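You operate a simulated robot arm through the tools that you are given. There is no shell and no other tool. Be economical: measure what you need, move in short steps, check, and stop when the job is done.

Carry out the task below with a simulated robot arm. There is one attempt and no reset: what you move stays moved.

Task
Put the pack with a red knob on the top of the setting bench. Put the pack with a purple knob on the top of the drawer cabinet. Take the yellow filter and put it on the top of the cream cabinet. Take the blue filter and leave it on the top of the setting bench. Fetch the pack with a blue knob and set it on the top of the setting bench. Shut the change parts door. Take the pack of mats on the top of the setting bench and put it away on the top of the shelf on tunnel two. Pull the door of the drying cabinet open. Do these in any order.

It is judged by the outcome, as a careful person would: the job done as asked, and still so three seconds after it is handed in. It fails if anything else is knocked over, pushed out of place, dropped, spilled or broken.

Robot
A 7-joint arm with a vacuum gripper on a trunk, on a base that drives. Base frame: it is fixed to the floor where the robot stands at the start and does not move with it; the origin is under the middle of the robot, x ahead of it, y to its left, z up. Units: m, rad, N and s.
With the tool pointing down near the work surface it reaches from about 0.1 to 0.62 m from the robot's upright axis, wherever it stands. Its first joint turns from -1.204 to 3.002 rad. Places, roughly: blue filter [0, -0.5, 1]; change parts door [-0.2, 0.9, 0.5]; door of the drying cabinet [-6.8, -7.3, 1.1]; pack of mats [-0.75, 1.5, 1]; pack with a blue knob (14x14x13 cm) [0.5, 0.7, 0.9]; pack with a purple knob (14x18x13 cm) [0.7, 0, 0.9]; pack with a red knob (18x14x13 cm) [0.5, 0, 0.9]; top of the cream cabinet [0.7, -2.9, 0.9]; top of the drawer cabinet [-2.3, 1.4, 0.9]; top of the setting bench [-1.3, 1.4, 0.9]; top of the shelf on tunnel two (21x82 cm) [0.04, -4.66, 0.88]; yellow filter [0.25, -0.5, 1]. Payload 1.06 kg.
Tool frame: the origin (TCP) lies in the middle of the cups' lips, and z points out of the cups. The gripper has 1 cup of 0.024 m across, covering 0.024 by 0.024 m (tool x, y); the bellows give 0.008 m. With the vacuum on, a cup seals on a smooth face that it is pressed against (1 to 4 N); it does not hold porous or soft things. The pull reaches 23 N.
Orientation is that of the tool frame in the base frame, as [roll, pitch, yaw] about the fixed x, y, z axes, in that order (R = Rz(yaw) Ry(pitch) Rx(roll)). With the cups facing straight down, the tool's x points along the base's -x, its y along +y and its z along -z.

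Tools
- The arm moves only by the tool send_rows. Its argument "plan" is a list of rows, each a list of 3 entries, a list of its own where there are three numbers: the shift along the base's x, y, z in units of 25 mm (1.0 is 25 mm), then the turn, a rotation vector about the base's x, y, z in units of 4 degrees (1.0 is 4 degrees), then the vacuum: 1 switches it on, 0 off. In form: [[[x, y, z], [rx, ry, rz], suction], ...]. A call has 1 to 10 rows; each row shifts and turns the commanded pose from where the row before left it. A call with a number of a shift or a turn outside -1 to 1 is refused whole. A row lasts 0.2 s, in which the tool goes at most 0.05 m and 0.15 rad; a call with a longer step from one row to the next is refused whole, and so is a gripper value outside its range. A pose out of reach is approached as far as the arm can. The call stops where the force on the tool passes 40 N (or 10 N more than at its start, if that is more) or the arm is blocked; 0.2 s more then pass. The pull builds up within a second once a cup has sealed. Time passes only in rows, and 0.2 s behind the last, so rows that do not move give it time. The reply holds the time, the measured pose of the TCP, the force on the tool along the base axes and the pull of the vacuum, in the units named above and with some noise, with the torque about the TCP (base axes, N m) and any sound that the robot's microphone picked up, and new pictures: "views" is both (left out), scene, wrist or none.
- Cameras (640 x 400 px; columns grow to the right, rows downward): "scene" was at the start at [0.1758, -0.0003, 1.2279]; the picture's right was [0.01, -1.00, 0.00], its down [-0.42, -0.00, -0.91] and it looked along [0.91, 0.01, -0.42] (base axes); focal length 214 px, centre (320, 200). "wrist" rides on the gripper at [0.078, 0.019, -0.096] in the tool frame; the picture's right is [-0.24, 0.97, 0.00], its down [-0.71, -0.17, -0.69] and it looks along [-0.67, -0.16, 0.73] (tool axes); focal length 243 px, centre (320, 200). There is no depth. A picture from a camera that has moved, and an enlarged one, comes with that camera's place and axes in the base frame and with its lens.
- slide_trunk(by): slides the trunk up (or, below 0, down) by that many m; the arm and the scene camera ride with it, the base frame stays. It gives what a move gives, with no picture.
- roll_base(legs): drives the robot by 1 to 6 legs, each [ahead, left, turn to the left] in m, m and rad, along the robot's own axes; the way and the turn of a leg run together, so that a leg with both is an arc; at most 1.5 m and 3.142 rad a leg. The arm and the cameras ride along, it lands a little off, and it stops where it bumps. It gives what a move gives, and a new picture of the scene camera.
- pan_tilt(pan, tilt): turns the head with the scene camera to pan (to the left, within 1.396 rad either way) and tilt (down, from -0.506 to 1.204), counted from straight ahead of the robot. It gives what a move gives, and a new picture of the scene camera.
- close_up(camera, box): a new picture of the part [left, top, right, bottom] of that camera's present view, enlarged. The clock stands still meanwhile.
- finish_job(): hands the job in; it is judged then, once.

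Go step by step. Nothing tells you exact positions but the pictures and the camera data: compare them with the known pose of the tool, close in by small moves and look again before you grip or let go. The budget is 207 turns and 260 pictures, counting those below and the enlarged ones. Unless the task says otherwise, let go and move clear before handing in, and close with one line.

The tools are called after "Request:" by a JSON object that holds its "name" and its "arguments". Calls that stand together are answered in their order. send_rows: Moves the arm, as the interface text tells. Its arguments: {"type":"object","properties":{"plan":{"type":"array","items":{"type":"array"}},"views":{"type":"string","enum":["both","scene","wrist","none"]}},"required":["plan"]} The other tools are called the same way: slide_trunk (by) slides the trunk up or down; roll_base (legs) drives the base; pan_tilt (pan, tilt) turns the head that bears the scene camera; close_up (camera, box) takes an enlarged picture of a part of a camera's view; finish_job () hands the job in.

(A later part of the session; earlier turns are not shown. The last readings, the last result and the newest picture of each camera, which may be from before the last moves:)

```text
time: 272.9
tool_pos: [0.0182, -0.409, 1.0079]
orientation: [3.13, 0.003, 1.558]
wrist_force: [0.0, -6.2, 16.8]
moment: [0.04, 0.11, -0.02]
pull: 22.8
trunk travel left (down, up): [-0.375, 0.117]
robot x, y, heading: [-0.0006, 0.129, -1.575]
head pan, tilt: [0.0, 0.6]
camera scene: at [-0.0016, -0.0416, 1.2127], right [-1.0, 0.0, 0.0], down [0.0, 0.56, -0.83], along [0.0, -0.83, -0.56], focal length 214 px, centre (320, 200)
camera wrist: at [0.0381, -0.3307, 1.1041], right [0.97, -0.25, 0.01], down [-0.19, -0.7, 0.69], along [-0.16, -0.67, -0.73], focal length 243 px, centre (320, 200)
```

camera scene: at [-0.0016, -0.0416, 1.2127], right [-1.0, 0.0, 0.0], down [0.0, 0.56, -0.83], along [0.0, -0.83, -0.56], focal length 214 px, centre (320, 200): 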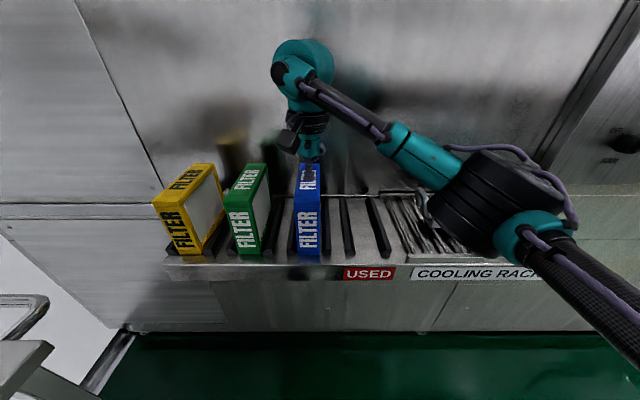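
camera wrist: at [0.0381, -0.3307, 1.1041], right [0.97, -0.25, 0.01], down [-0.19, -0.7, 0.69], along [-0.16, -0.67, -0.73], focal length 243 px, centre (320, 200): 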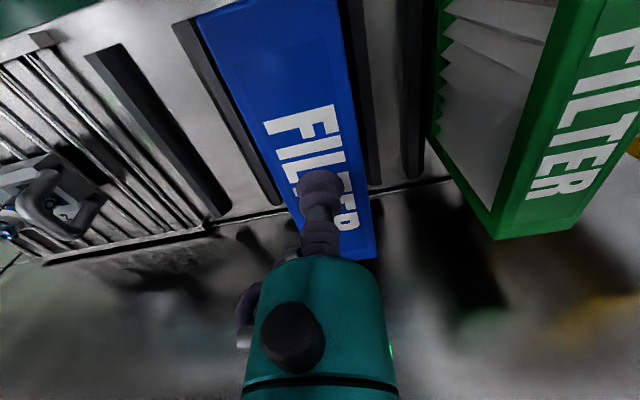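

Sealed. Lifting slowly straight up.

Request:
{"name": "send_rows", "arguments": {"plan": [[[0, 0, 0.4], [0, 0, 0], 1], [[0, 0, 0.4], [0, 0, 0], 1], [[0, 0, 0.6], [0, 0, 0], 1], [[0, 0, 0.9], [0, 0, 0], 1], [[0, 0, 0.9], [0, 0, 0], 1], [[0, 0, 0.9], [0, 0, 0], 1], [[0, 0, 0.9], [0, 0, 0], 1], [[0, 0, 0.9], [0, 0, 0], 1], [[0, 0, 0.9], [0, 0, 0], 1], [[0, 0, 0.9], [0, 0, 0], 1]]}}

```text
time: 275.1
tool_pos: [0.0151, -0.4073, 1.1892]
orientation: [3.129, 0.002, 1.557]
wrist_force: [-0.6, -0.6, -1.6]
moment: [0.02, 0.01, -0.02]
pull: 22.7
out of reach, approached as far as the arm can: row 10
trunk travel left (down, up): [-0.375, 0.117]
robot x, y, heading: [-0.0061, 0.1308, -1.571]
head pan, tilt: [0.0, 0.6]
camera scene: at [-0.0021, -0.0424, 1.2125], right [-1.0, 0.0, 0.0], down [0.0, 0.57, -0.82], along [0.0, -0.82, -0.57], focal length 214 px, centre (320, 200)
camera wrist: at [0.0348, -0.3282, 1.2845], right [0.97, -0.25, 0.01], down [-0.19, -0.7, 0.69], along [-0.16, -0.67, -0.73], focal length 243 px, centre (320, 200)
```

scene: 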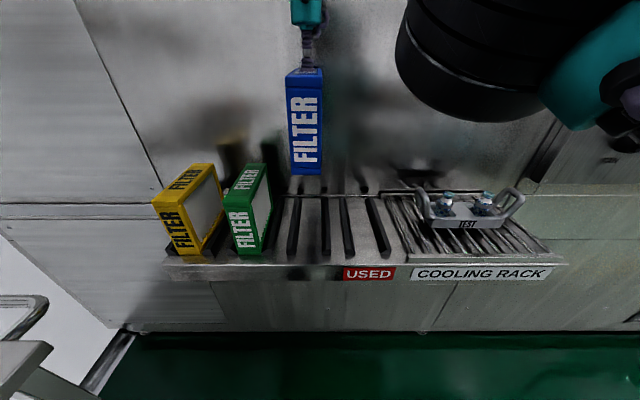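
wrist: 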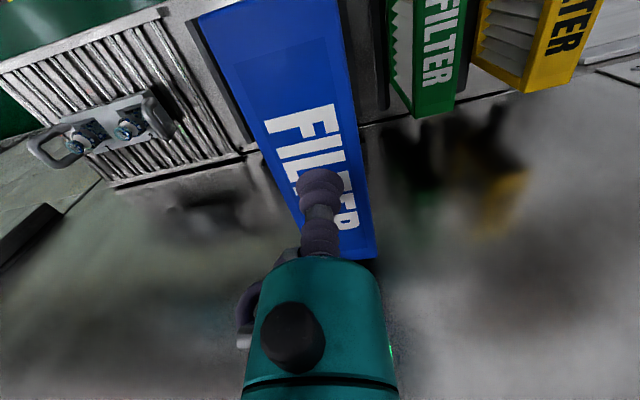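

Held upright, light. I'll draw it in and raise, then drive to the bench.

Request:
{"name": "send_rows", "arguments": {"plan": [[[0, 0.8, 0.4], [0, 0, 0], 1], [[0, 0.8, 0.5], [0, 0, 0], 1], [[0, 0.8, 0.5], [0, 0, 0], 1], [[0, 0.8, 0.3], [0, 0, 0], 1], [[0, 0.8, 0.2], [0, 0, 0], 1]], "views": "none"}}

Request:
{"name": "roll_base", "arguments": {"legs": [[-0.15, 0, 0], [0, -0.4, 0], [0, 0, -1.57], [0, 0, -1.57], [0, 0.7, 0]]}}

```text
time: 276.2
tool_pos: [0.0175, -0.3059, 1.2382]
orientation: [3.133, 0.001, 1.556]
wrist_force: [0.3, 0.6, -1.9]
moment: [0.0, -0.01, 0.0]
pull: 22.8
trunk travel left (down, up): [-0.375, 0.117]
robot x, y, heading: [-0.0041, 0.1328, -1.579]
head pan, tilt: [0.0, 0.6]
```

```text
time: 295.2
tool_pos: [-1.0971, 0.7579, 1.2371]
orientation: [3.13, 0.003, -1.636]
wrist_force: [0.7, -0.3, -2.7]
moment: [-0.04, -0.03, -0.05]
pull: 23.2
trunk travel left (down, up): [-0.375, 0.117]
robot x, y, heading: [-1.0983, 0.3206, 1.518]
head pan, tilt: [0.0, 0.6]
camera scene: at [-1.0918, 0.4898, 1.2125], right [1.0, -0.05, 0.0], down [-0.03, -0.56, -0.83], along [0.04, 0.82, -0.56], focal length 214 px, centre (320, 200)
```

scene: 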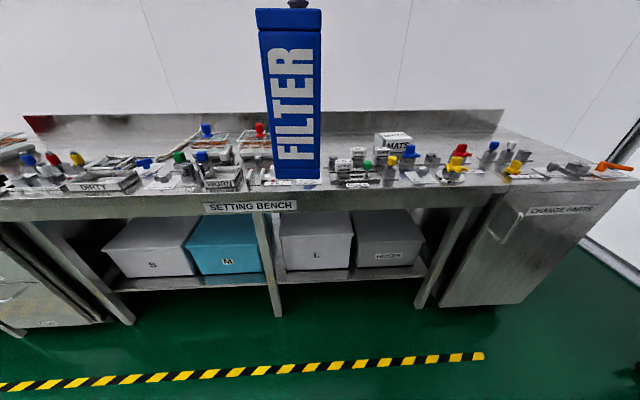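

Request:
{"name": "roll_base", "arguments": {"legs": [[0, 0, 0.053], [0.455, -0.01, 0]]}}

Request:
{"name": "send_rows", "arguments": {"plan": [[[0, 0.6, -0.3], [0, 0, 0], 1], [[0, 0.7, -0.5], [0, 0, 0], 1], [[0, 0.7, -0.6], [0, 0, 0], 1], [[0, 0.7, -0.7], [0, 0, 0], 1], [[0, 0.7, -0.7], [0, 0, 0], 1], [[0, 0.7, -0.7], [0, 0, 0], 1], [[0, 0.7, -0.7], [0, 0, 0], 1]]}}

```text
time: 298.4
tool_pos: [-1.1169, 1.2189, 1.2375]
orientation: [3.131, 0.003, -1.573]
wrist_force: [0.2, -0.1, -2.6]
moment: [-0.01, 0.01, -0.03]
pull: 22.9
trunk travel left (down, up): [-0.375, 0.117]
robot x, y, heading: [-1.0917, 0.7834, 1.579]
head pan, tilt: [0.0, 0.6]
camera scene: at [-1.095, 0.9529, 1.2125], right [1.0, 0.01, 0.0], down [0.01, -0.57, -0.82], along [-0.01, 0.82, -0.57], focal length 214 px, centre (320, 200)
```

scene: 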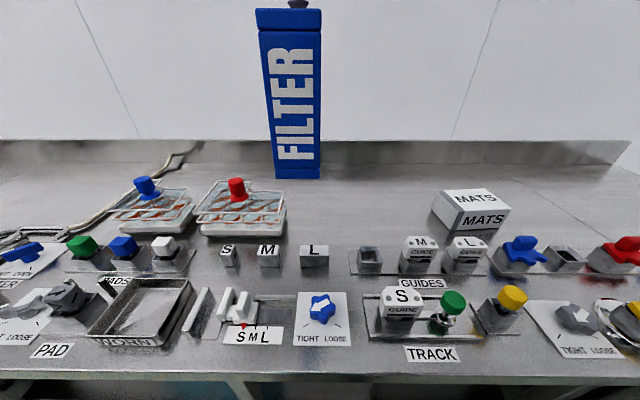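

```text
time: 300.0
tool_pos: [-1.1174, 1.3393, 1.1332]
orientation: [3.13, 0.001, -1.572]
wrist_force: [0.8, 0.6, -1.9]
moment: [0.01, -0.02, 0.0]
pull: 23.2
trunk travel left (down, up): [-0.375, 0.117]
robot x, y, heading: [-1.0932, 0.7798, 1.583]
head pan, tilt: [0.0, 0.6]
camera scene: at [-1.0951, 0.9528, 1.2125], right [1.0, 0.01, 0.0], down [0.01, -0.57, -0.82], along [-0.01, 0.82, -0.57], focal length 214 px, centre (320, 200)
camera wrist: at [-1.135, 1.2614, 1.2286], right [-0.97, 0.24, 0.01], down [0.18, 0.71, 0.68], along [0.15, 0.67, -0.73], focal length 243 px, centre (320, 200)
```

scene: 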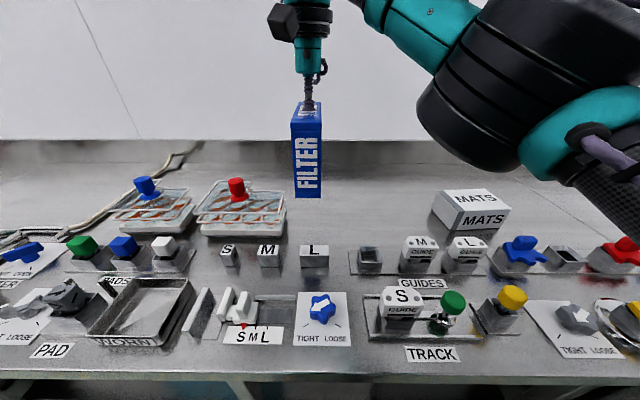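
wrist: 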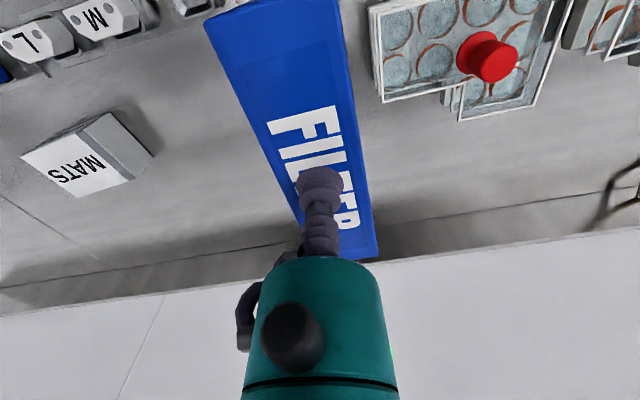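

Centred between red pack and mats. Move 4 cm further back and down.

Request:
{"name": "send_rows", "arguments": {"plan": [[[0.2, 0.4, -0.7], [0, 0, 0], 1], [[0.2, 0.4, -0.8], [0, 0, 0], 1], [[0.2, 0.4, -0.8], [0, 0, 0], 1], [[0, 0.4, -0.8], [0, 0, 0], 1], [[0, 0, -0.7], [0, 0, 0], 1], [[0, 0, 0], [0, 0, 0], 1]], "views": "scene"}}

```text
time: 301.4
tool_pos: [-1.1032, 1.3771, 1.0396]
orientation: [3.132, 0.002, -1.573]
wrist_force: [0.6, 0.8, -2.4]
moment: [0.01, -0.01, 0.0]
pull: 23.1
trunk travel left (down, up): [-0.375, 0.117]
robot x, y, heading: [-1.0958, 0.7822, 1.581]
head pan, tilt: [0.0, 0.6]
camera scene: at [-1.095, 0.9525, 1.2126], right [1.0, 0.01, 0.0], down [0.01, -0.56, -0.83], along [-0.01, 0.82, -0.56], focal length 214 px, centre (320, 200)
```

scene: 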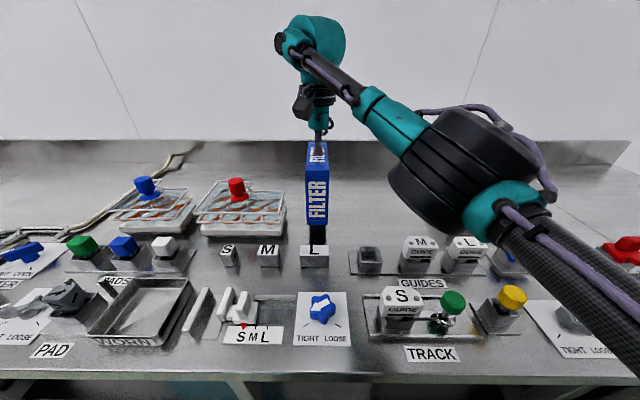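

Request:
{"name": "send_rows", "arguments": {"plan": [[[0, 0, -0.4], [0, 0, 0], 1], [[0, 0, -0.3], [0, 0, 0], 1], [[0, 0, 0], [0, 0, 0], 1]], "views": "none"}}

Request:
{"name": "send_rows", "arguments": {"plan": [[[0, 0, -0.2], [0, 0, 0], 1], [[0, 0, 0], [0, 0, 0], 1]], "views": "none"}}

Request:
{"name": "send_rows", "arguments": {"plan": [[[0, 0, -0.2], [0, 0, 0], 1], [[0, 0, 0], [0, 0, 0], 1]], "views": "scene"}}

```text
time: 302.2
tool_pos: [-1.102, 1.3783, 1.0204]
orientation: [3.13, 0.002, -1.574]
wrist_force: [0.9, -0.5, -2.7]
moment: [0.01, -0.01, 0.01]
pull: 23.1
trunk travel left (down, up): [-0.375, 0.117]
robot x, y, heading: [-1.0941, 0.7827, 1.58]
head pan, tilt: [0.0, 0.6]
```

```text
time: 302.8
tool_pos: [-1.1027, 1.377, 1.0139]
orientation: [3.132, 0.001, -1.572]
wrist_force: [0.7, -0.8, -1.8]
moment: [0.0, -0.02, 0.01]
pull: 23.0
trunk travel left (down, up): [-0.375, 0.117]
robot x, y, heading: [-1.0997, 0.7819, 1.575]
head pan, tilt: [0.0, 0.6]
```

```text
time: 303.4
tool_pos: [-1.1016, 1.3783, 1.01]
orientation: [3.132, 0.001, -1.574]
wrist_force: [0.6, 0.0, -2.4]
moment: [0.02, -0.02, 0.02]
pull: 22.5
trunk travel left (down, up): [-0.375, 0.117]
robot x, y, heading: [-1.0941, 0.783, 1.579]
head pan, tilt: [0.0, 0.6]
camera scene: at [-1.095, 0.9525, 1.2125], right [1.0, 0.01, 0.0], down [0.01, -0.56, -0.82], along [-0.01, 0.82, -0.57], focal length 214 px, centre (320, 200)
```

scene: 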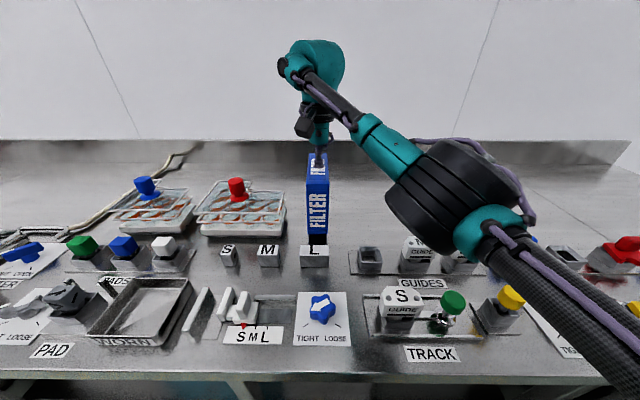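

Request:
{"name": "send_rows", "arguments": {"plan": [[[0, 0, -0.2], [0, 0, 0], 1], [[0, 0, 0], [0, 0, 0], 1]], "views": "none"}}

Request:
{"name": "send_rows", "arguments": {"plan": [[[0, 0, -0.2], [0, 0, 0], 1], [[0, 0, 0], [0, 0, 0], 1]], "views": "none"}}

Request:
{"name": "close_up", "arguments": {"camera": "scene", "box": [240, 140, 400, 280]}}

```text
time: 304.0
tool_pos: [-1.1025, 1.378, 1.005]
orientation: [3.129, 0.003, -1.573]
wrist_force: [-0.3, -0.8, -2.8]
moment: [0.0, 0.0, -0.02]
pull: 22.7
trunk travel left (down, up): [-0.375, 0.117]
robot x, y, heading: [-1.0893, 0.7799, 1.576]
head pan, tilt: [0.0, 0.6]
```

```text
time: 304.6
tool_pos: [-1.1024, 1.3793, 1.0012]
orientation: [3.132, -0.001, -1.574]
wrist_force: [0.7, -0.3, -2.8]
moment: [0.03, -0.01, -0.02]
pull: 23.3
trunk travel left (down, up): [-0.375, 0.117]
robot x, y, heading: [-1.0922, 0.781, 1.58]
head pan, tilt: [0.0, 0.6]
```

```text
2.86 times, centred on (320, 210) of scene
camera zoom: at [-1.095, 0.9525, 1.2125], right [1.0, 0.01, 0.0], down [0.01, -0.56, -0.82], along [-0.01, 0.82, -0.57], focal length 613 px, centre (320, 171)
```

zoom: 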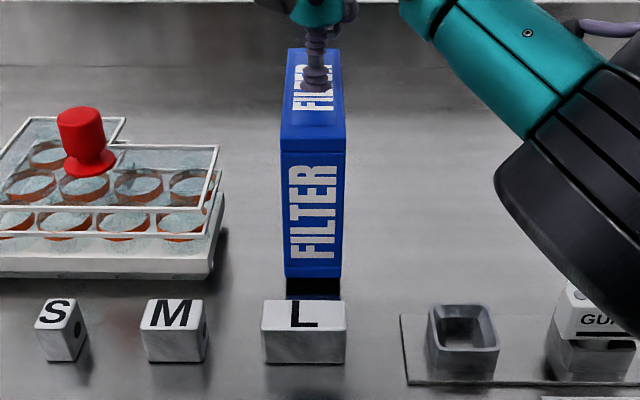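

Request:
{"name": "send_rows", "arguments": {"plan": [[[0, 0, -0.2], [0, 0, 0], 1], [[0, 0, 0], [0, 0, 0], 1]], "views": "none"}}

Request:
{"name": "send_rows", "arguments": {"plan": [[[0, 0, -0.2], [0, 0, 0], 1], [[0, 0, 0], [0, 0, 0], 1]], "views": "none"}}

Request:
{"name": "send_rows", "arguments": {"plan": [[[0, 0, -0.16], [0, 0, 0], 1], [[0, 0, 0], [0, 0, 0], 1]], "views": "none"}}

Request:
{"name": "close_up", "arguments": {"camera": "scene", "box": [240, 140, 400, 280]}}

```text
time: 305.2
tool_pos: [-1.1033, 1.3802, 0.995]
orientation: [3.132, 0.002, -1.572]
wrist_force: [0.4, -0.2, -2.1]
moment: [0.02, 0.02, -0.02]
pull: 22.9
trunk travel left (down, up): [-0.375, 0.117]
robot x, y, heading: [-1.09, 0.784, 1.581]
head pan, tilt: [0.0, 0.6]
```

```text
time: 305.8
tool_pos: [-1.1015, 1.3789, 0.9903]
orientation: [3.131, 0.004, -1.572]
wrist_force: [-0.4, 1.3, 2.8]
moment: [-0.04, 0.02, -0.03]
pull: 22.8
trunk travel left (down, up): [-0.375, 0.117]
robot x, y, heading: [-1.0959, 0.7814, 1.576]
head pan, tilt: [0.0, 0.6]
```

```text
time: 306.4
tool_pos: [-1.1032, 1.3778, 0.9875]
orientation: [3.13, 0.003, -1.572]
wrist_force: [-1.9, 6.2, 17.2]
moment: [-0.07, -0.04, 0.01]
pull: 22.8
trunk travel left (down, up): [-0.375, 0.117]
robot x, y, heading: [-1.0938, 0.78, 1.582]
head pan, tilt: [0.0, 0.6]
```

```text
2.86 times, centred on (320, 210) of scene
camera zoom: at [-1.0954, 0.9518, 1.2128], right [1.0, 0.01, 0.0], down [0.01, -0.56, -0.83], along [-0.01, 0.83, -0.56], focal length 613 px, centre (320, 171)
```

zoom: 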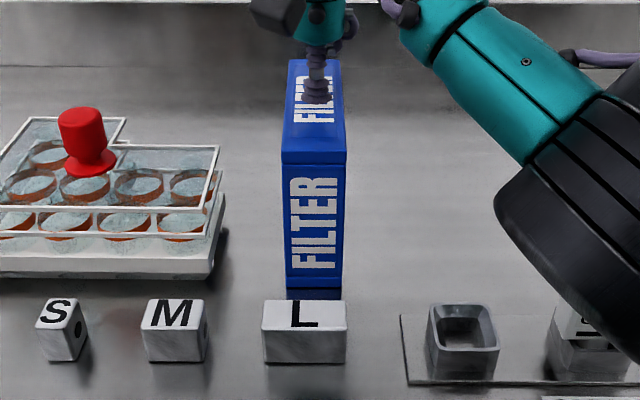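

Landed and upright. Ease off, release, rise.

Request:
{"name": "send_rows", "arguments": {"plan": [[[0, 0, 0.12], [0, 0, 0], 1], [[0, 0, 0], [0, 0, 0], 0], [[0, 0, 0], [0, 0, 0], 0], [[0, 0, 0], [0, 0, 0], 0], [[0, 0, 0], [0, 0, 0], 0], [[0, 0, 0.3], [0, 0, 0], 0], [[0, 0, 0.6], [0, 0, 0], 0], [[0, 0, 1], [0, 0, 0], 0], [[0, 0, 1], [0, 0, 0], 0], [[0, 0, 1], [0, 0, 0], 0]], "views": "scene"}}

```text
time: 308.6
tool_pos: [-1.1014, 1.3742, 1.0863]
orientation: [3.13, 0.004, -1.573]
wrist_force: [-0.3, -0.2, 0.1]
moment: [0.02, 0.02, 0.01]
pull: 0.1
out of reach, approached as far as the arm can: row 10
trunk travel left (down, up): [-0.375, 0.117]
robot x, y, heading: [-1.0937, 0.7819, 1.578]
head pan, tilt: [0.0, 0.6]
camera scene: at [-1.0948, 0.952, 1.2126], right [1.0, 0.01, 0.0], down [0.01, -0.56, -0.83], along [-0.01, 0.83, -0.56], focal length 214 px, centre (320, 200)
```

scene: 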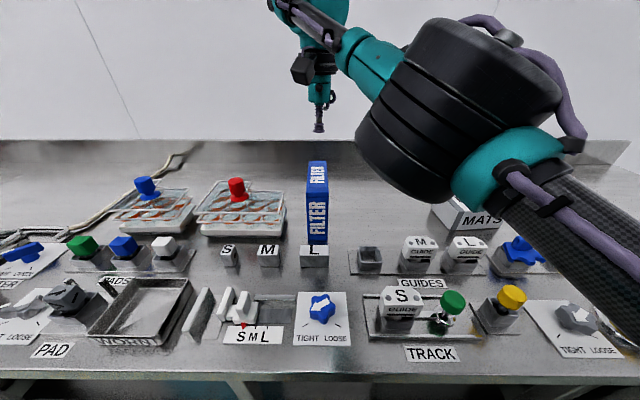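

Blue filter is placed. Next, the mats pack: retract and strafe right to face it.

Request:
{"name": "send_rows", "arguments": {"plan": [[[0, -0.8, 1], [0, 0, 0], 0], [[0, -0.9, 1], [0, 0, 0], 0], [[0, -0.9, 1], [0, 0, 0], 0], [[0, -0.9, 1], [0, 0, 0], 0], [[0, -0.9, 0.6], [0, 0, 0], 0], [[0, -0.9, 0], [0, 0, 0], 0], [[0, -0.9, 0], [0, 0, 0], 0]], "views": "none"}}

Request:
{"name": "roll_base", "arguments": {"legs": [[-0.05, -0.33, 0], [0.05, 0, 0]]}}

Request:
{"name": "close_up", "arguments": {"camera": "wrist", "box": [0, 0, 640, 400]}}

```text
time: 310.2
tool_pos: [-1.1003, 1.2592, 1.2011]
orientation: [3.129, 0.004, -1.573]
wrist_force: [0.1, -0.2, 0.3]
moment: [0.02, 0.0, -0.04]
pull: 0.2
out of reach, approached as far as the arm can: row 1, 2, 3, 4
trunk travel left (down, up): [-0.375, 0.117]
robot x, y, heading: [-1.0939, 0.7839, 1.581]
head pan, tilt: [0.0, 0.6]
```

```text
time: 314.2
tool_pos: [-0.7792, 1.2631, 1.1994]
orientation: [3.13, 0.001, -1.567]
wrist_force: [-0.6, 0.9, -0.9]
moment: [-0.03, 0.01, 0.01]
pull: 0.0
trunk travel left (down, up): [-0.375, 0.117]
robot x, y, heading: [-0.7696, 0.7844, 1.588]
head pan, tilt: [0.0, 0.6]
camera scene: at [-0.7719, 0.9569, 1.2124], right [1.0, 0.02, 0.0], down [0.01, -0.57, -0.82], along [-0.01, 0.82, -0.57], focal length 214 px, centre (320, 200)
```

scene: 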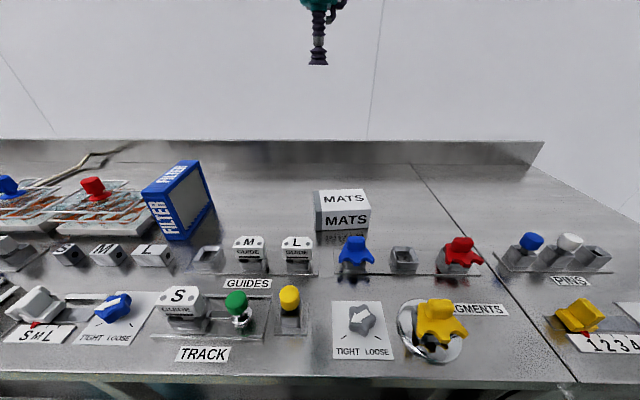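

```text
1.00 times, centred on (320, 200) of wrist (not enlarged: the box is as wide or as high as the picture)
camera zoom: at [-0.7957, 1.1847, 1.2959], right [-0.97, 0.23, 0.01], down [0.18, 0.71, 0.68], along [0.15, 0.67, -0.73], focal length 243 px, centre (320, 200)
```

zoom: 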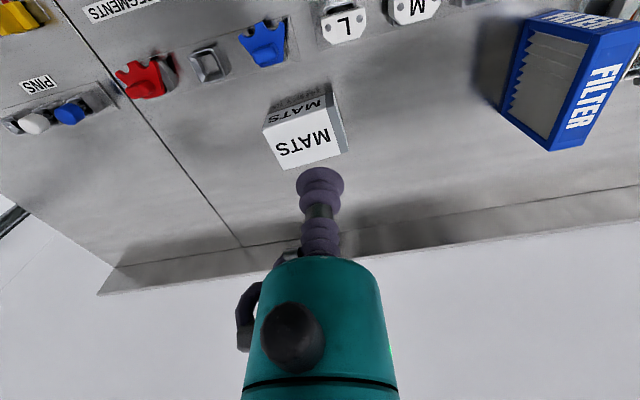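

Mats top centre triangulates to (-0.725, 1.383, 0.917). Moving above it.

Request:
{"name": "send_rows", "arguments": {"plan": [[[0.25, 0.3, -0.7], [0, 0, 0], 0], [[0.25, 0.5, -0.9], [0, 0, 0], 0], [[0.25, 0.6, -0.9], [0, 0, 0], 0], [[0.25, 0.6, -0.9], [0, 0, 0], 0], [[0.25, 0.6, -0.9], [0, 0, 0], 0], [[0.25, 0.6, -0.9], [0, 0, 0], 0], [[0.25, 0.6, -0.9], [0, 0, 0], 0], [[0.25, 0.6, -0.9], [0, 0, 0], 0], [[0.2, 0.4, -0.9], [0, 0, 0], 0]]}}

```text
time: 316.2
tool_pos: [-0.7214, 1.3808, 1.0021]
orientation: [3.131, 0.003, -1.568]
wrist_force: [0.1, 0.3, -0.2]
moment: [-0.02, 0.0, 0.01]
pull: 0.1
trunk travel left (down, up): [-0.375, 0.117]
robot x, y, heading: [-0.7675, 0.7814, 1.588]
head pan, tilt: [0.0, 0.6]
camera scene: at [-0.7719, 0.9562, 1.2125], right [1.0, 0.02, 0.0], down [0.01, -0.56, -0.82], along [-0.01, 0.82, -0.57], focal length 214 px, centre (320, 200)
camera wrist: at [-0.7392, 1.3027, 1.0974], right [-0.97, 0.23, 0.01], down [0.18, 0.71, 0.68], along [0.15, 0.67, -0.73], focal length 243 px, centre (320, 200)
```

scene: 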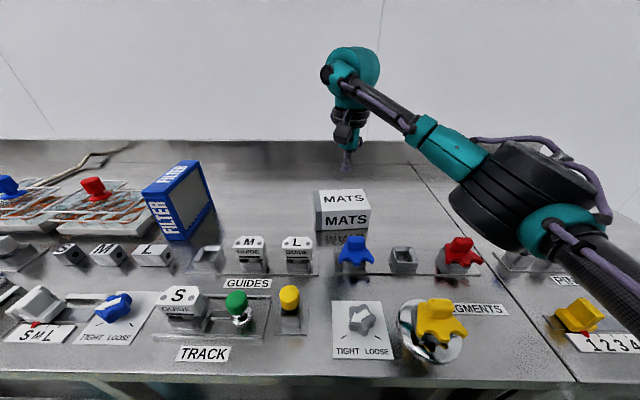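
wrist: 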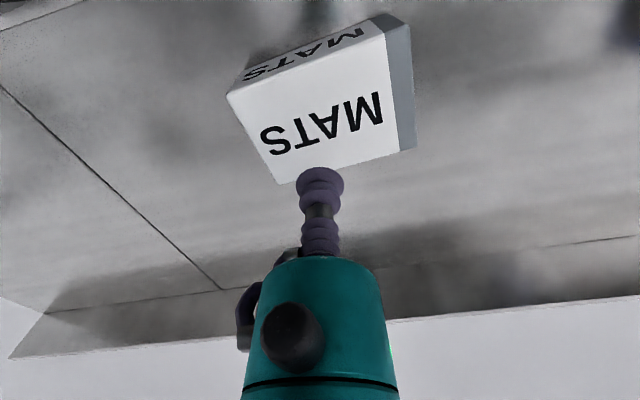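

Request:
{"name": "send_rows", "arguments": {"plan": [[[-0.1, 0, -0.8], [0, 0, 0], 0], [[0, 0, -0.8], [0, 0, 0], 0], [[0, 0, -0.8], [0, 0, 0], 0], [[0, 0, -0.6], [0, 0, 0], 1], [[0, 0, -0.2], [0, 0, 0], 1], [[0, 0, -0.2], [0, 0, 0], 1], [[0, 0, 0], [0, 0, 0], 1], [[0, 0, 0], [0, 0, 0], 1]], "views": "scene"}}

```text
time: 318.0
tool_pos: [-0.7254, 1.3831, 0.9192]
orientation: [3.13, 0.006, -1.565]
wrist_force: [-0.8, 5.5, 17.2]
moment: [-0.07, -0.14, 0.01]
pull: 22.9
trunk travel left (down, up): [-0.375, 0.117]
robot x, y, heading: [-0.7678, 0.7841, 1.589]
head pan, tilt: [0.0, 0.6]
camera scene: at [-0.772, 0.9554, 1.2128], right [1.0, 0.02, 0.0], down [0.01, -0.56, -0.83], along [-0.01, 0.83, -0.56], focal length 214 px, centre (320, 200)
```

scene: 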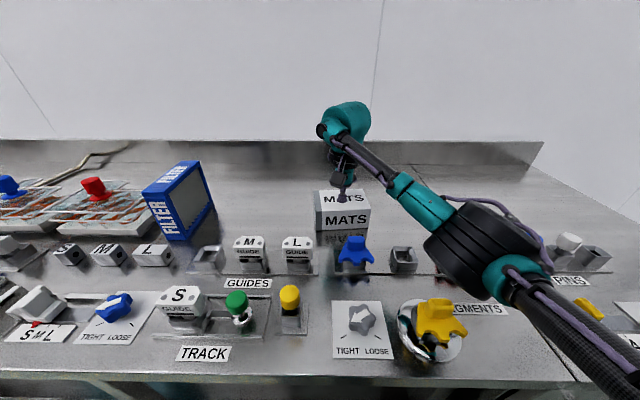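

Sealed. Lifting.

Request:
{"name": "send_rows", "arguments": {"plan": [[[0, 0, 0.3], [0, 0, 0], 1], [[0, 0, 0.6], [0, 0, 0], 1], [[0, 0, 0.9], [0, 0, 0], 1], [[0, 0, 0.9], [0, 0, 0], 1], [[0, 0, 0.9], [0, 0, 0], 1], [[0, -0.2, 0.9], [0, 0, 0], 1], [[0, -0.5, 0.9], [0, 0, 0], 1], [[0, -0.8, 0.9], [0, 0, 0], 1], [[0, -0.8, 0.9], [0, 0, 0], 1], [[0, -0.8, 0.9], [0, 0, 0], 1]], "views": "scene"}}

```text
time: 320.2
tool_pos: [-0.728, 1.3027, 1.1217]
orientation: [3.13, 0.001, -1.568]
wrist_force: [0.0, 0.8, -2.2]
moment: [0.0, 0.03, 0.03]
pull: 22.9
trunk travel left (down, up): [-0.375, 0.117]
robot x, y, heading: [-0.7697, 0.7864, 1.583]
head pan, tilt: [0.0, 0.6]
camera scene: at [-0.7719, 0.9558, 1.2126], right [1.0, 0.02, 0.0], down [0.01, -0.56, -0.83], along [-0.01, 0.83, -0.56], focal length 214 px, centre (320, 200)
```

scene: 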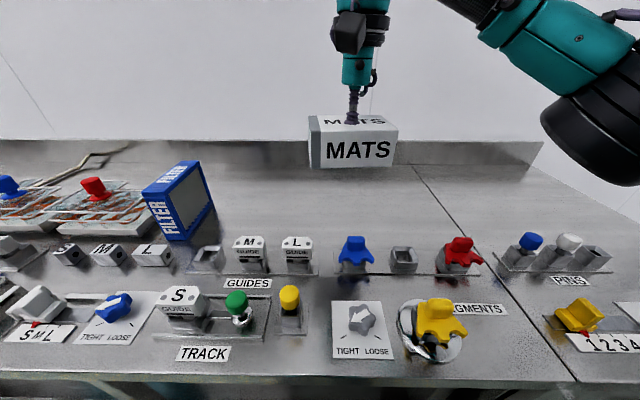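

Mats in hand. I'll retract and turn west to scout the way to the south side.

Request:
{"name": "send_rows", "arguments": {"plan": [[[0, -0.8, 0.5], [0, 0, 0], 1], [[0, -0.8, 0.5], [0, 0, 0], 1], [[0, -0.8, 0.5], [0, 0, 0], 1], [[0, -0.6, 0.5], [0, 0, 0], 1]], "views": "none"}}

Request:
{"name": "roll_base", "arguments": {"legs": [[-0.5, 0, 0], [0, 0, 1.56], [1.5, 0, 0]]}}

Request:
{"name": "pan_tilt", "arguments": {"pan": 0.0, "tilt": 0.35}}

Request:
{"name": "pan_tilt", "arguments": {"pan": 0.9, "tilt": 0.3}}

```text
time: 321.2
tool_pos: [-0.7275, 1.2285, 1.1698]
orientation: [3.131, 0.001, -1.568]
wrist_force: [0.0, 0.1, -2.1]
moment: [0.0, -0.02, -0.02]
pull: 23.3
trunk travel left (down, up): [-0.375, 0.117]
robot x, y, heading: [-0.7708, 0.7816, 1.584]
head pan, tilt: [0.0, 0.6]
```

```text
time: 334.9
tool_pos: [-2.7153, 0.3491, 1.1709]
orientation: [3.132, 0.001, -0.018]
wrist_force: [0.4, -0.6, -2.0]
moment: [0.02, -0.01, -0.01]
pull: 23.3
trunk travel left (down, up): [-0.375, 0.117]
robot x, y, heading: [-2.2687, 0.2961, 3.133]
head pan, tilt: [0.0, 0.6]
camera scene: at [-2.4442, 0.2958, 1.2125], right [0.01, 1.0, 0.0], down [0.57, 0.0, -0.82], along [-0.82, 0.01, -0.57], focal length 214 px, centre (320, 200)
```

scene: 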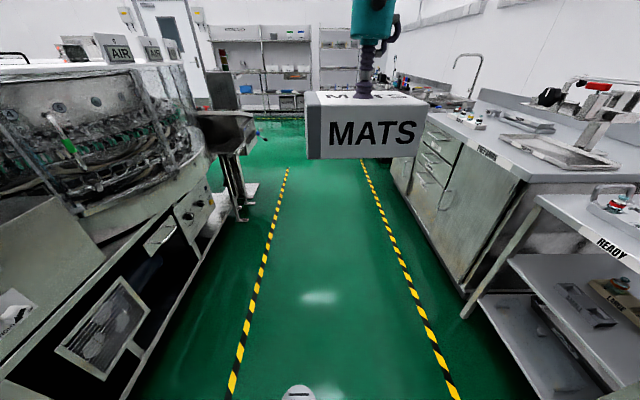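

```text
time: 335.7
tool_pos: [-2.7156, 0.3483, 1.1695]
orientation: [3.131, 0.003, -0.018]
wrist_force: [-0.1, -0.1, -3.1]
moment: [-0.02, 0.0, 0.01]
pull: 22.8
trunk travel left (down, up): [-0.375, 0.117]
robot x, y, heading: [-2.2722, 0.2951, 3.136]
head pan, tilt: [0.0, 0.351]
camera scene: at [-2.4488, 0.2958, 1.2352], right [0.01, 1.0, 0.0], down [0.34, 0.0, -0.94], along [-0.94, 0.01, -0.34], focal length 214 px, centre (320, 200)
```

scene: 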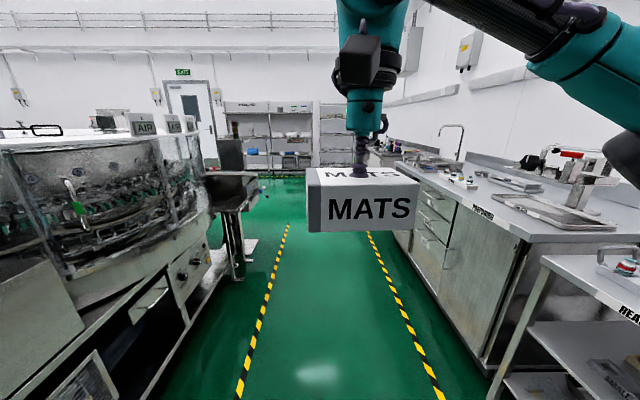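

```text
time: 336.9
tool_pos: [-2.7163, 0.3496, 1.1709]
orientation: [3.131, 0.002, -0.017]
wrist_force: [0.0, -0.4, -1.9]
moment: [0.02, -0.05, 0.03]
pull: 22.6
trunk travel left (down, up): [-0.375, 0.117]
robot x, y, heading: [-2.2732, 0.2959, 3.134]
head pan, tilt: [0.901, 0.3]
camera scene: at [-2.4142, 0.2225, 1.24], right [-0.78, 0.63, 0.0], down [0.19, 0.23, -0.96], along [-0.6, -0.74, -0.3], focal length 214 px, centre (320, 200)
```

scene: 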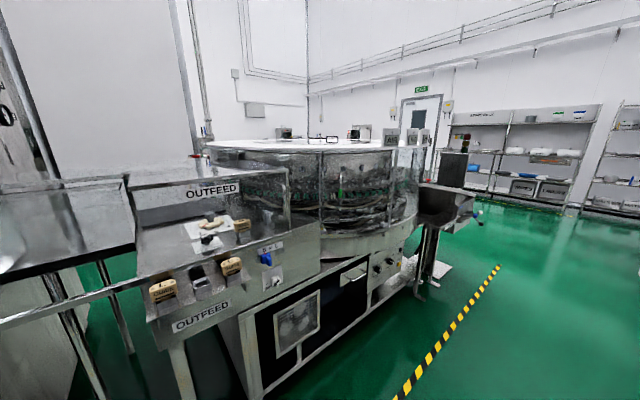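

The line of machines continues; the aisle opens around x≈-5. I'll drive further west and look south.

Request:
{"name": "roll_base", "arguments": {"legs": [[1.5, 0, 0], [1.3, 0, 0]]}}

Request:
{"name": "pan_tilt", "arguments": {"pan": 1.2, "tilt": 0.3}}

```text
time: 350.5
tool_pos: [-5.5292, 0.3512, 1.1705]
orientation: [3.131, 0.002, -0.034]
wrist_force: [-0.2, 0.1, -1.9]
moment: [0.02, -0.02, -0.04]
pull: 22.7
trunk travel left (down, up): [-0.375, 0.117]
robot x, y, heading: [-5.0881, 0.2924, 3.12]
head pan, tilt: [0.901, 0.3]
camera scene: at [-5.2297, 0.2197, 1.24], right [-0.77, 0.64, 0.0], down [0.19, 0.23, -0.96], along [-0.61, -0.74, -0.3], focal length 214 px, centre (320, 200)
```

scene: 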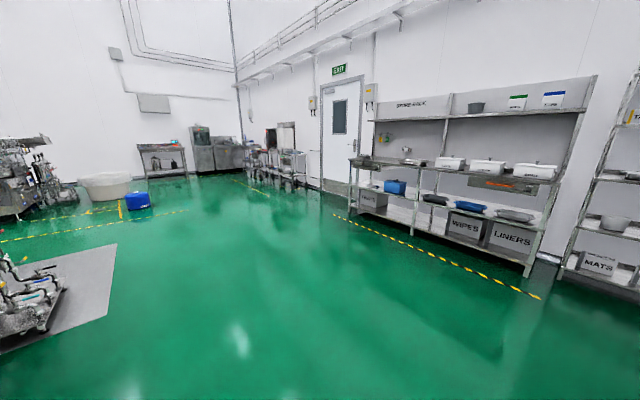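

```text
time: 351.3
tool_pos: [-5.529, 0.3482, 1.1703]
orientation: [3.131, 0.002, -0.032]
wrist_force: [0.3, 0.1, -3.1]
moment: [0.02, -0.02, 0.0]
pull: 22.8
trunk travel left (down, up): [-0.375, 0.117]
robot x, y, heading: [-5.0892, 0.2902, 3.117]
head pan, tilt: [1.201, 0.3]
camera scene: at [-5.2057, 0.2053, 1.24], right [-0.92, 0.38, 0.0], down [0.11, 0.27, -0.96], along [-0.37, -0.88, -0.3], focal length 214 px, centre (320, 200)
```

scene: 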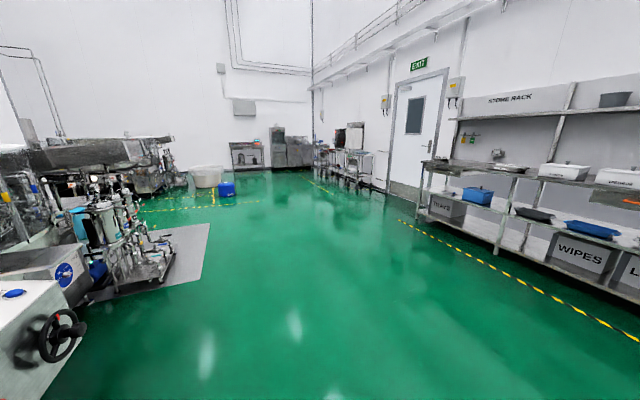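

South is an open hall. I'll turn south and drive along x≈-5.4, then look east.

Request:
{"name": "roll_base", "arguments": {"legs": [[0.3, 0, 0], [0, 0, 1.59], [1.5, 0, 0], [1.3, 0, 0]]}}

Request:
{"name": "pan_tilt", "arguments": {"pan": 1.2, "tilt": 0.25}}

```text
time: 370.5
tool_pos: [-5.4673, -2.9672, 1.1697]
orientation: [3.132, 0.003, 1.569]
wrist_force: [-0.4, -0.4, -1.7]
moment: [0.02, 0.03, 0.0]
pull: 21.8
trunk travel left (down, up): [-0.375, 0.117]
robot x, y, heading: [-5.4229, -2.5262, -1.558]
head pan, tilt: [1.201, 0.3]
camera scene: at [-5.3339, -2.6405, 1.24], right [-0.35, -0.94, 0.0], down [-0.28, 0.1, -0.96], along [0.89, -0.34, -0.3], focal length 214 px, centre (320, 200)
```

scene: 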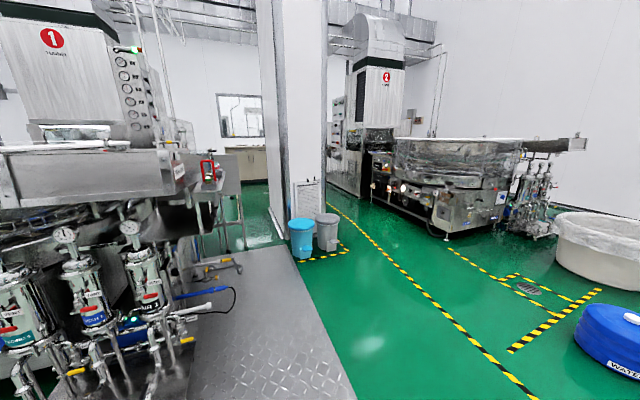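

```text
time: 371.1
tool_pos: [-5.4673, -2.9675, 1.1692]
orientation: [3.131, 0.003, 1.569]
wrist_force: [0.7, -0.6, -2.5]
moment: [-0.01, 0.04, 0.02]
pull: 22.7
trunk travel left (down, up): [-0.375, 0.117]
robot x, y, heading: [-5.4172, -2.5225, -1.559]
head pan, tilt: [1.201, 0.25]
camera scene: at [-5.3339, -2.6403, 1.2447], right [-0.35, -0.94, 0.0], down [-0.23, 0.09, -0.97], along [0.91, -0.34, -0.25], focal length 214 px, centre (320, 200)
```

scene: 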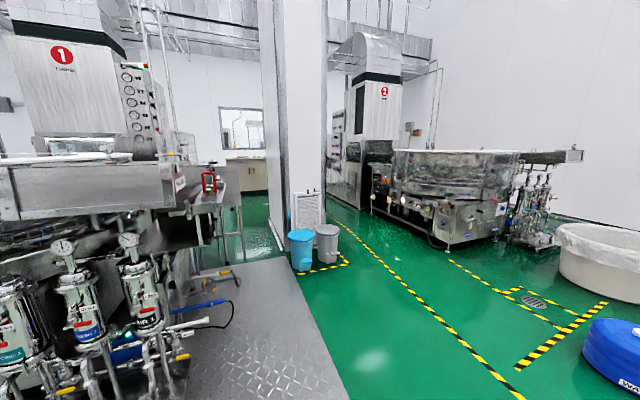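

Tunnel two is ahead to the east; an aisle leads along y≈-3.8 past the bins. I'll turn into it.

Request:
{"name": "roll_base", "arguments": {"legs": [[1.25, 0, 0], [0, 0, 1.56], [1.0, 0, 0]]}}

Request:
{"name": "pan_tilt", "arguments": {"pan": 0.0, "tilt": 0.35}}

```text
time: 386.2
tool_pos: [-3.9536, -3.7214, 1.1693]
orientation: [3.132, 0.002, -3.066]
wrist_force: [-0.7, -0.1, -2.2]
moment: [-0.01, 0.02, -0.02]
pull: 23.2
trunk travel left (down, up): [-0.375, 0.117]
robot x, y, heading: [-4.4017, -3.7112, 0.091]
head pan, tilt: [1.201, 0.25]
camera scene: at [-4.2912, -3.6133, 1.2447], right [0.96, -0.28, 0.0], down [-0.07, -0.24, -0.97], along [0.27, 0.93, -0.25], focal length 214 px, centre (320, 200)
```

scene: 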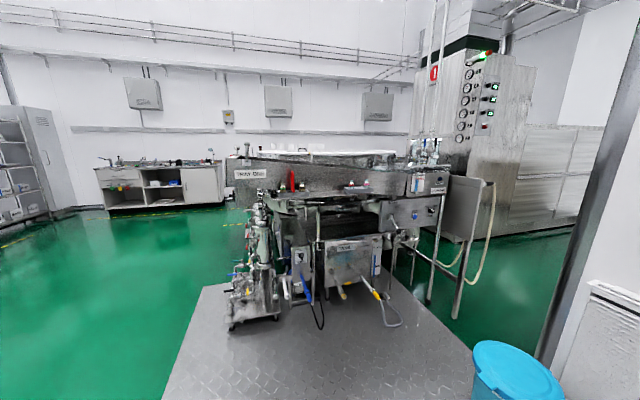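

```text
time: 387.6
tool_pos: [-3.9542, -3.7192, 1.1705]
orientation: [3.13, 0.001, -3.064]
wrist_force: [0.6, 1.3, -2.3]
moment: [-0.01, 0.02, -0.01]
pull: 22.8
trunk travel left (down, up): [-0.375, 0.117]
robot x, y, heading: [-4.4046, -3.7086, 0.089]
head pan, tilt: [0.0, 0.351]
camera scene: at [-4.2247, -3.6948, 1.2353], right [0.09, -1.0, 0.0], down [-0.34, -0.03, -0.94], along [0.94, 0.08, -0.34], focal length 214 px, centre (320, 200)
```

scene: 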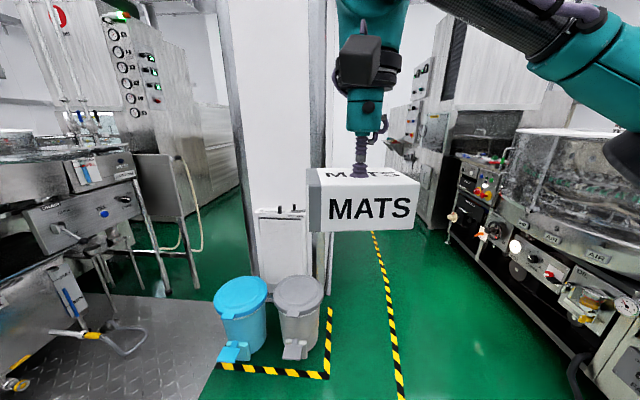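

Aisle lies between y≈-3.7 and -4.95. I'll shift to its middle and go east.

Request:
{"name": "roll_base", "arguments": {"legs": [[0, -0.55, -0.089], [1.4, 0, 0], [1.0, 0, 0]]}}

Request:
{"name": "pan_tilt", "arguments": {"pan": -0.35, "tilt": 0.35}}

```text
time: 404.4
tool_pos: [-1.5047, -4.3503, 1.1697]
orientation: [3.13, 0.001, 3.098]
wrist_force: [0.3, -0.5, -1.4]
moment: [-0.02, 0.02, -0.01]
pull: 22.7
trunk travel left (down, up): [-0.375, 0.117]
robot x, y, heading: [-1.9474, -4.2877, -0.031]
head pan, tilt: [0.0, 0.351]
camera scene: at [-1.7699, -4.2935, 1.2353], right [-0.03, -1.0, 0.0], down [-0.34, 0.01, -0.94], along [0.94, -0.03, -0.34], focal length 214 px, centre (320, 200)
```

scene: 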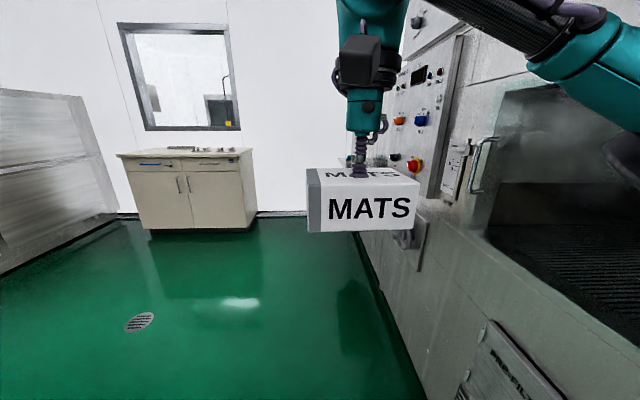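

```text
time: 405.2
tool_pos: [-1.5043, -4.3527, 1.1692]
orientation: [3.131, 0.0, 3.098]
wrist_force: [-0.5, -0.6, -2.7]
moment: [-0.05, 0.01, -0.01]
pull: 22.4
trunk travel left (down, up): [-0.375, 0.117]
robot x, y, heading: [-1.9469, -4.2882, -0.033]
head pan, tilt: [-0.351, 0.351]
camera scene: at [-1.7768, -4.3253, 1.2353], right [-0.37, -0.93, 0.0], down [-0.32, 0.13, -0.94], along [0.87, -0.35, -0.34], focal length 214 px, centre (320, 200)
```

scene: 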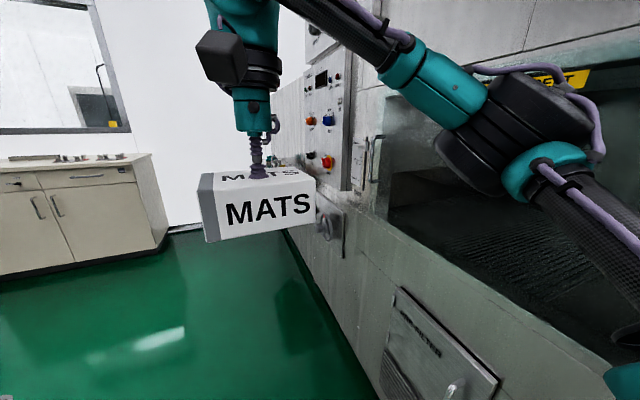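

Cream cabinet ahead; the tunnel shelf is on the right at about x≈0. I'll keep more distance from the tunnel and go a bit further.

Request:
{"name": "roll_base", "arguments": {"legs": [[0, 0.4, 0.033], [1.2, 0, 0]]}}

Request:
{"name": "pan_tilt", "arguments": {"pan": -0.5, "tilt": 0.4}}

```text
time: 414.8
tool_pos: [-0.3223, -3.8983, 1.1704]
orientation: [3.132, 0.002, -3.119]
wrist_force: [-0.1, -0.1, -2.2]
moment: [-0.02, 0.02, -0.05]
pull: 22.9
trunk travel left (down, up): [-0.375, 0.117]
robot x, y, heading: [-0.7645, -3.8652, 0.037]
head pan, tilt: [-0.351, 0.351]
camera scene: at [-0.5945, -3.8899, 1.2353], right [-0.31, -0.95, 0.0], down [-0.33, 0.11, -0.94], along [0.89, -0.29, -0.34], focal length 214 px, centre (320, 200)
```

scene: 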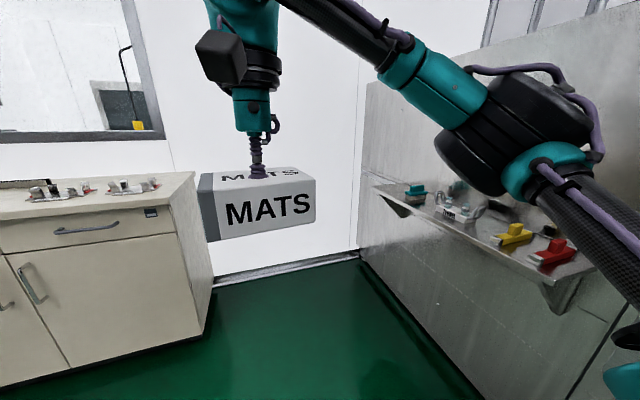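

```text
time: 415.5
tool_pos: [-0.3218, -3.8964, 1.1691]
orientation: [3.131, 0.0, -3.118]
wrist_force: [0.7, 0.2, -1.8]
moment: [0.01, -0.02, -0.04]
pull: 23.0
trunk travel left (down, up): [-0.375, 0.117]
robot x, y, heading: [-0.7683, -3.8587, 0.033]
head pan, tilt: [-0.499, 0.4]
camera scene: at [-0.6003, -3.9024, 1.2308], right [-0.45, -0.89, 0.0], down [-0.35, 0.17, -0.92], along [0.82, -0.41, -0.39], focal length 214 px, centre (320, 200)
```

scene: 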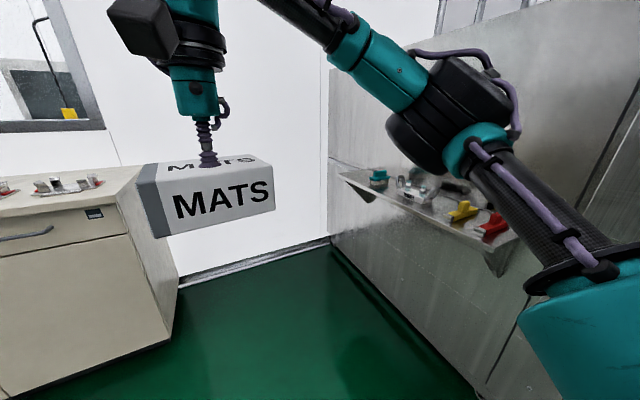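

Request:
{"name": "roll_base", "arguments": {"legs": [[0.72, 0, 0], [0, 0, -1.6]]}}

Request:
{"name": "pan_tilt", "arguments": {"pan": 0.0, "tilt": 0.55}}

Request:
{"name": "close_up", "arguments": {"camera": "wrist", "box": [0, 0, 640, 400]}}

```text
time: 423.4
tool_pos: [-0.1041, -4.2757, 1.1705]
orientation: [3.132, 0.001, 1.564]
wrist_force: [-0.6, -0.5, -2.3]
moment: [0.02, 0.0, -0.01]
pull: 22.8
trunk travel left (down, up): [-0.375, 0.117]
robot x, y, heading: [-0.0534, -3.8314, -1.565]
head pan, tilt: [-0.499, 0.4]
camera scene: at [-0.0989, -3.999, 1.2308], right [-0.88, 0.47, 0.0], down [0.18, 0.34, -0.92], along [-0.44, -0.81, -0.39], focal length 214 px, centre (320, 200)
```

scene: 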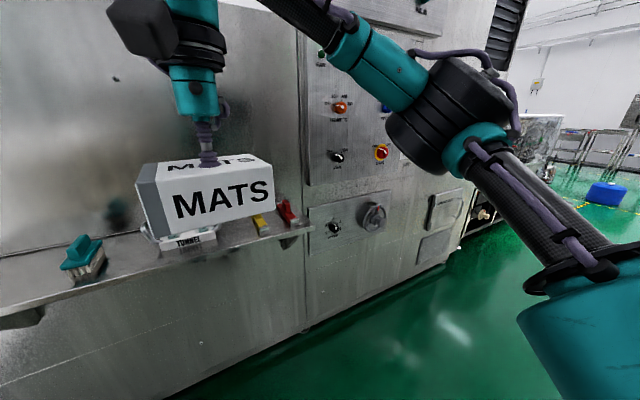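

```text
time: 424.3
tool_pos: [-0.1029, -4.277, 1.1702]
orientation: [3.131, 0.002, 1.563]
wrist_force: [0.5, -0.2, -1.8]
moment: [0.02, 0.0, 0.0]
pull: 23.3
trunk travel left (down, up): [-0.375, 0.117]
robot x, y, heading: [-0.0527, -3.8346, -1.568]
head pan, tilt: [0.0, 0.55]
camera scene: at [-0.0545, -4.0072, 1.2171], right [-1.0, 0.0, 0.0], down [0.0, 0.52, -0.85], along [0.0, -0.85, -0.52], focal length 214 px, centre (320, 200)
```

scene: 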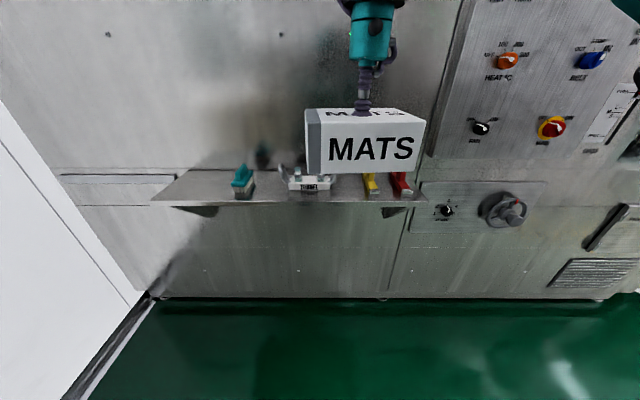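

```text
1.00 times, centred on (320, 200) of wrist (not enlarged: the box is as wide or as high as the picture)
camera zoom: at [-0.084, -4.1986, 1.2662], right [0.97, -0.24, 0.01], down [-0.18, -0.71, 0.68], along [-0.16, -0.67, -0.73], focal length 243 px, centre (320, 200)
```

zoom: 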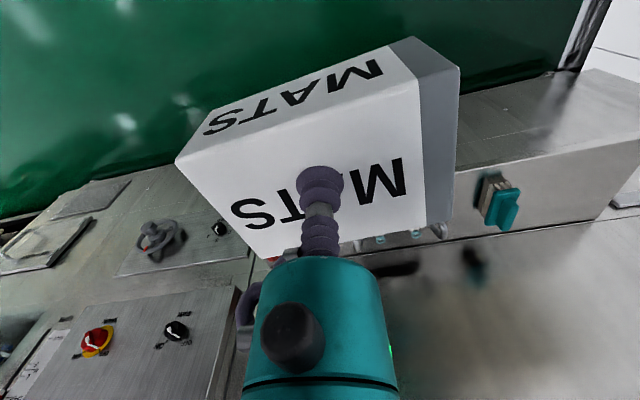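

The shelf (front y≈-4.53, x -0.36…0.43) has a free stretch at x≈0.22–0.43. I'll move in front of it.

Request:
{"name": "roll_base", "arguments": {"legs": [[0, 0.36, 0], [0.24, 0, 0]]}}

Request:
{"name": "send_rows", "arguments": {"plan": [[[0.2, -0.5, 0], [0, 0, 0], 1], [[0.2, -0.7, -0.2], [0, 0, 0], 1], [[0.2, -0.7, -0.4], [0, 0, 0], 1], [[0.1, -0.7, -0.5], [0, 0, 0], 1], [[0, -0.6, -0.5], [0, 0, 0], 1]]}}

```text
time: 429.4
tool_pos: [0.2609, -4.5163, 1.17]
orientation: [3.131, 0.002, 1.565]
wrist_force: [-1.2, 0.1, -3.2]
moment: [0.08, 0.02, 0.01]
pull: 22.8
trunk travel left (down, up): [-0.375, 0.117]
robot x, y, heading: [0.3076, -4.0727, -1.565]
head pan, tilt: [0.0, 0.55]
camera scene: at [0.31, -4.2465, 1.217], right [-1.0, 0.0, 0.0], down [0.0, 0.52, -0.85], along [0.0, -0.85, -0.52], focal length 214 px, centre (320, 200)
```

scene: 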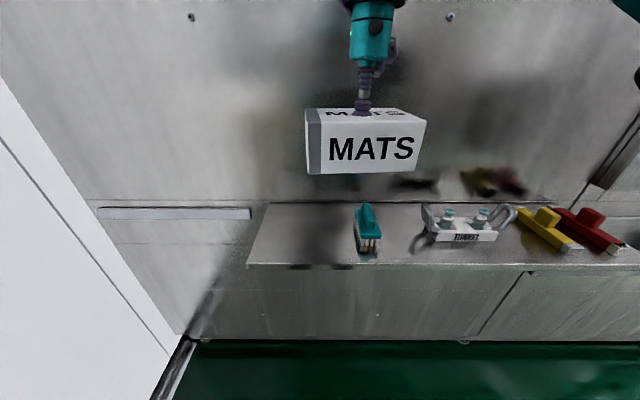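

```text
time: 430.6
tool_pos: [0.2791, -4.5965, 1.1311]
orientation: [3.133, 0.0, 1.563]
wrist_force: [0.5, -1.0, -2.1]
moment: [0.01, 0.02, 0.01]
pull: 22.9
trunk travel left (down, up): [-0.375, 0.117]
robot x, y, heading: [0.3084, -4.0691, -1.564]
head pan, tilt: [0.0, 0.55]
camera scene: at [0.31, -4.2461, 1.217], right [-1.0, 0.0, 0.0], down [0.0, 0.52, -0.85], along [0.0, -0.85, -0.52], focal length 214 px, centre (320, 200)
camera wrist: at [0.2987, -4.5182, 1.2271], right [0.97, -0.24, 0.01], down [-0.18, -0.71, 0.68], along [-0.16, -0.67, -0.73], focal length 243 px, centre (320, 200)
```

scene: 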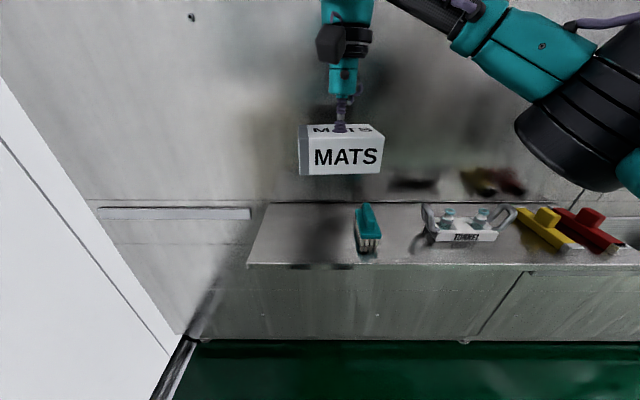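
wrist: 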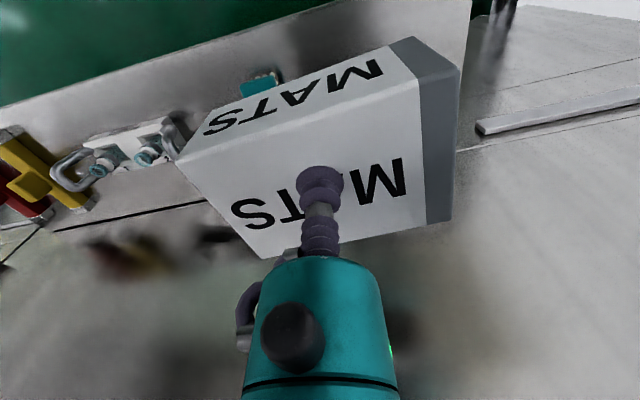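

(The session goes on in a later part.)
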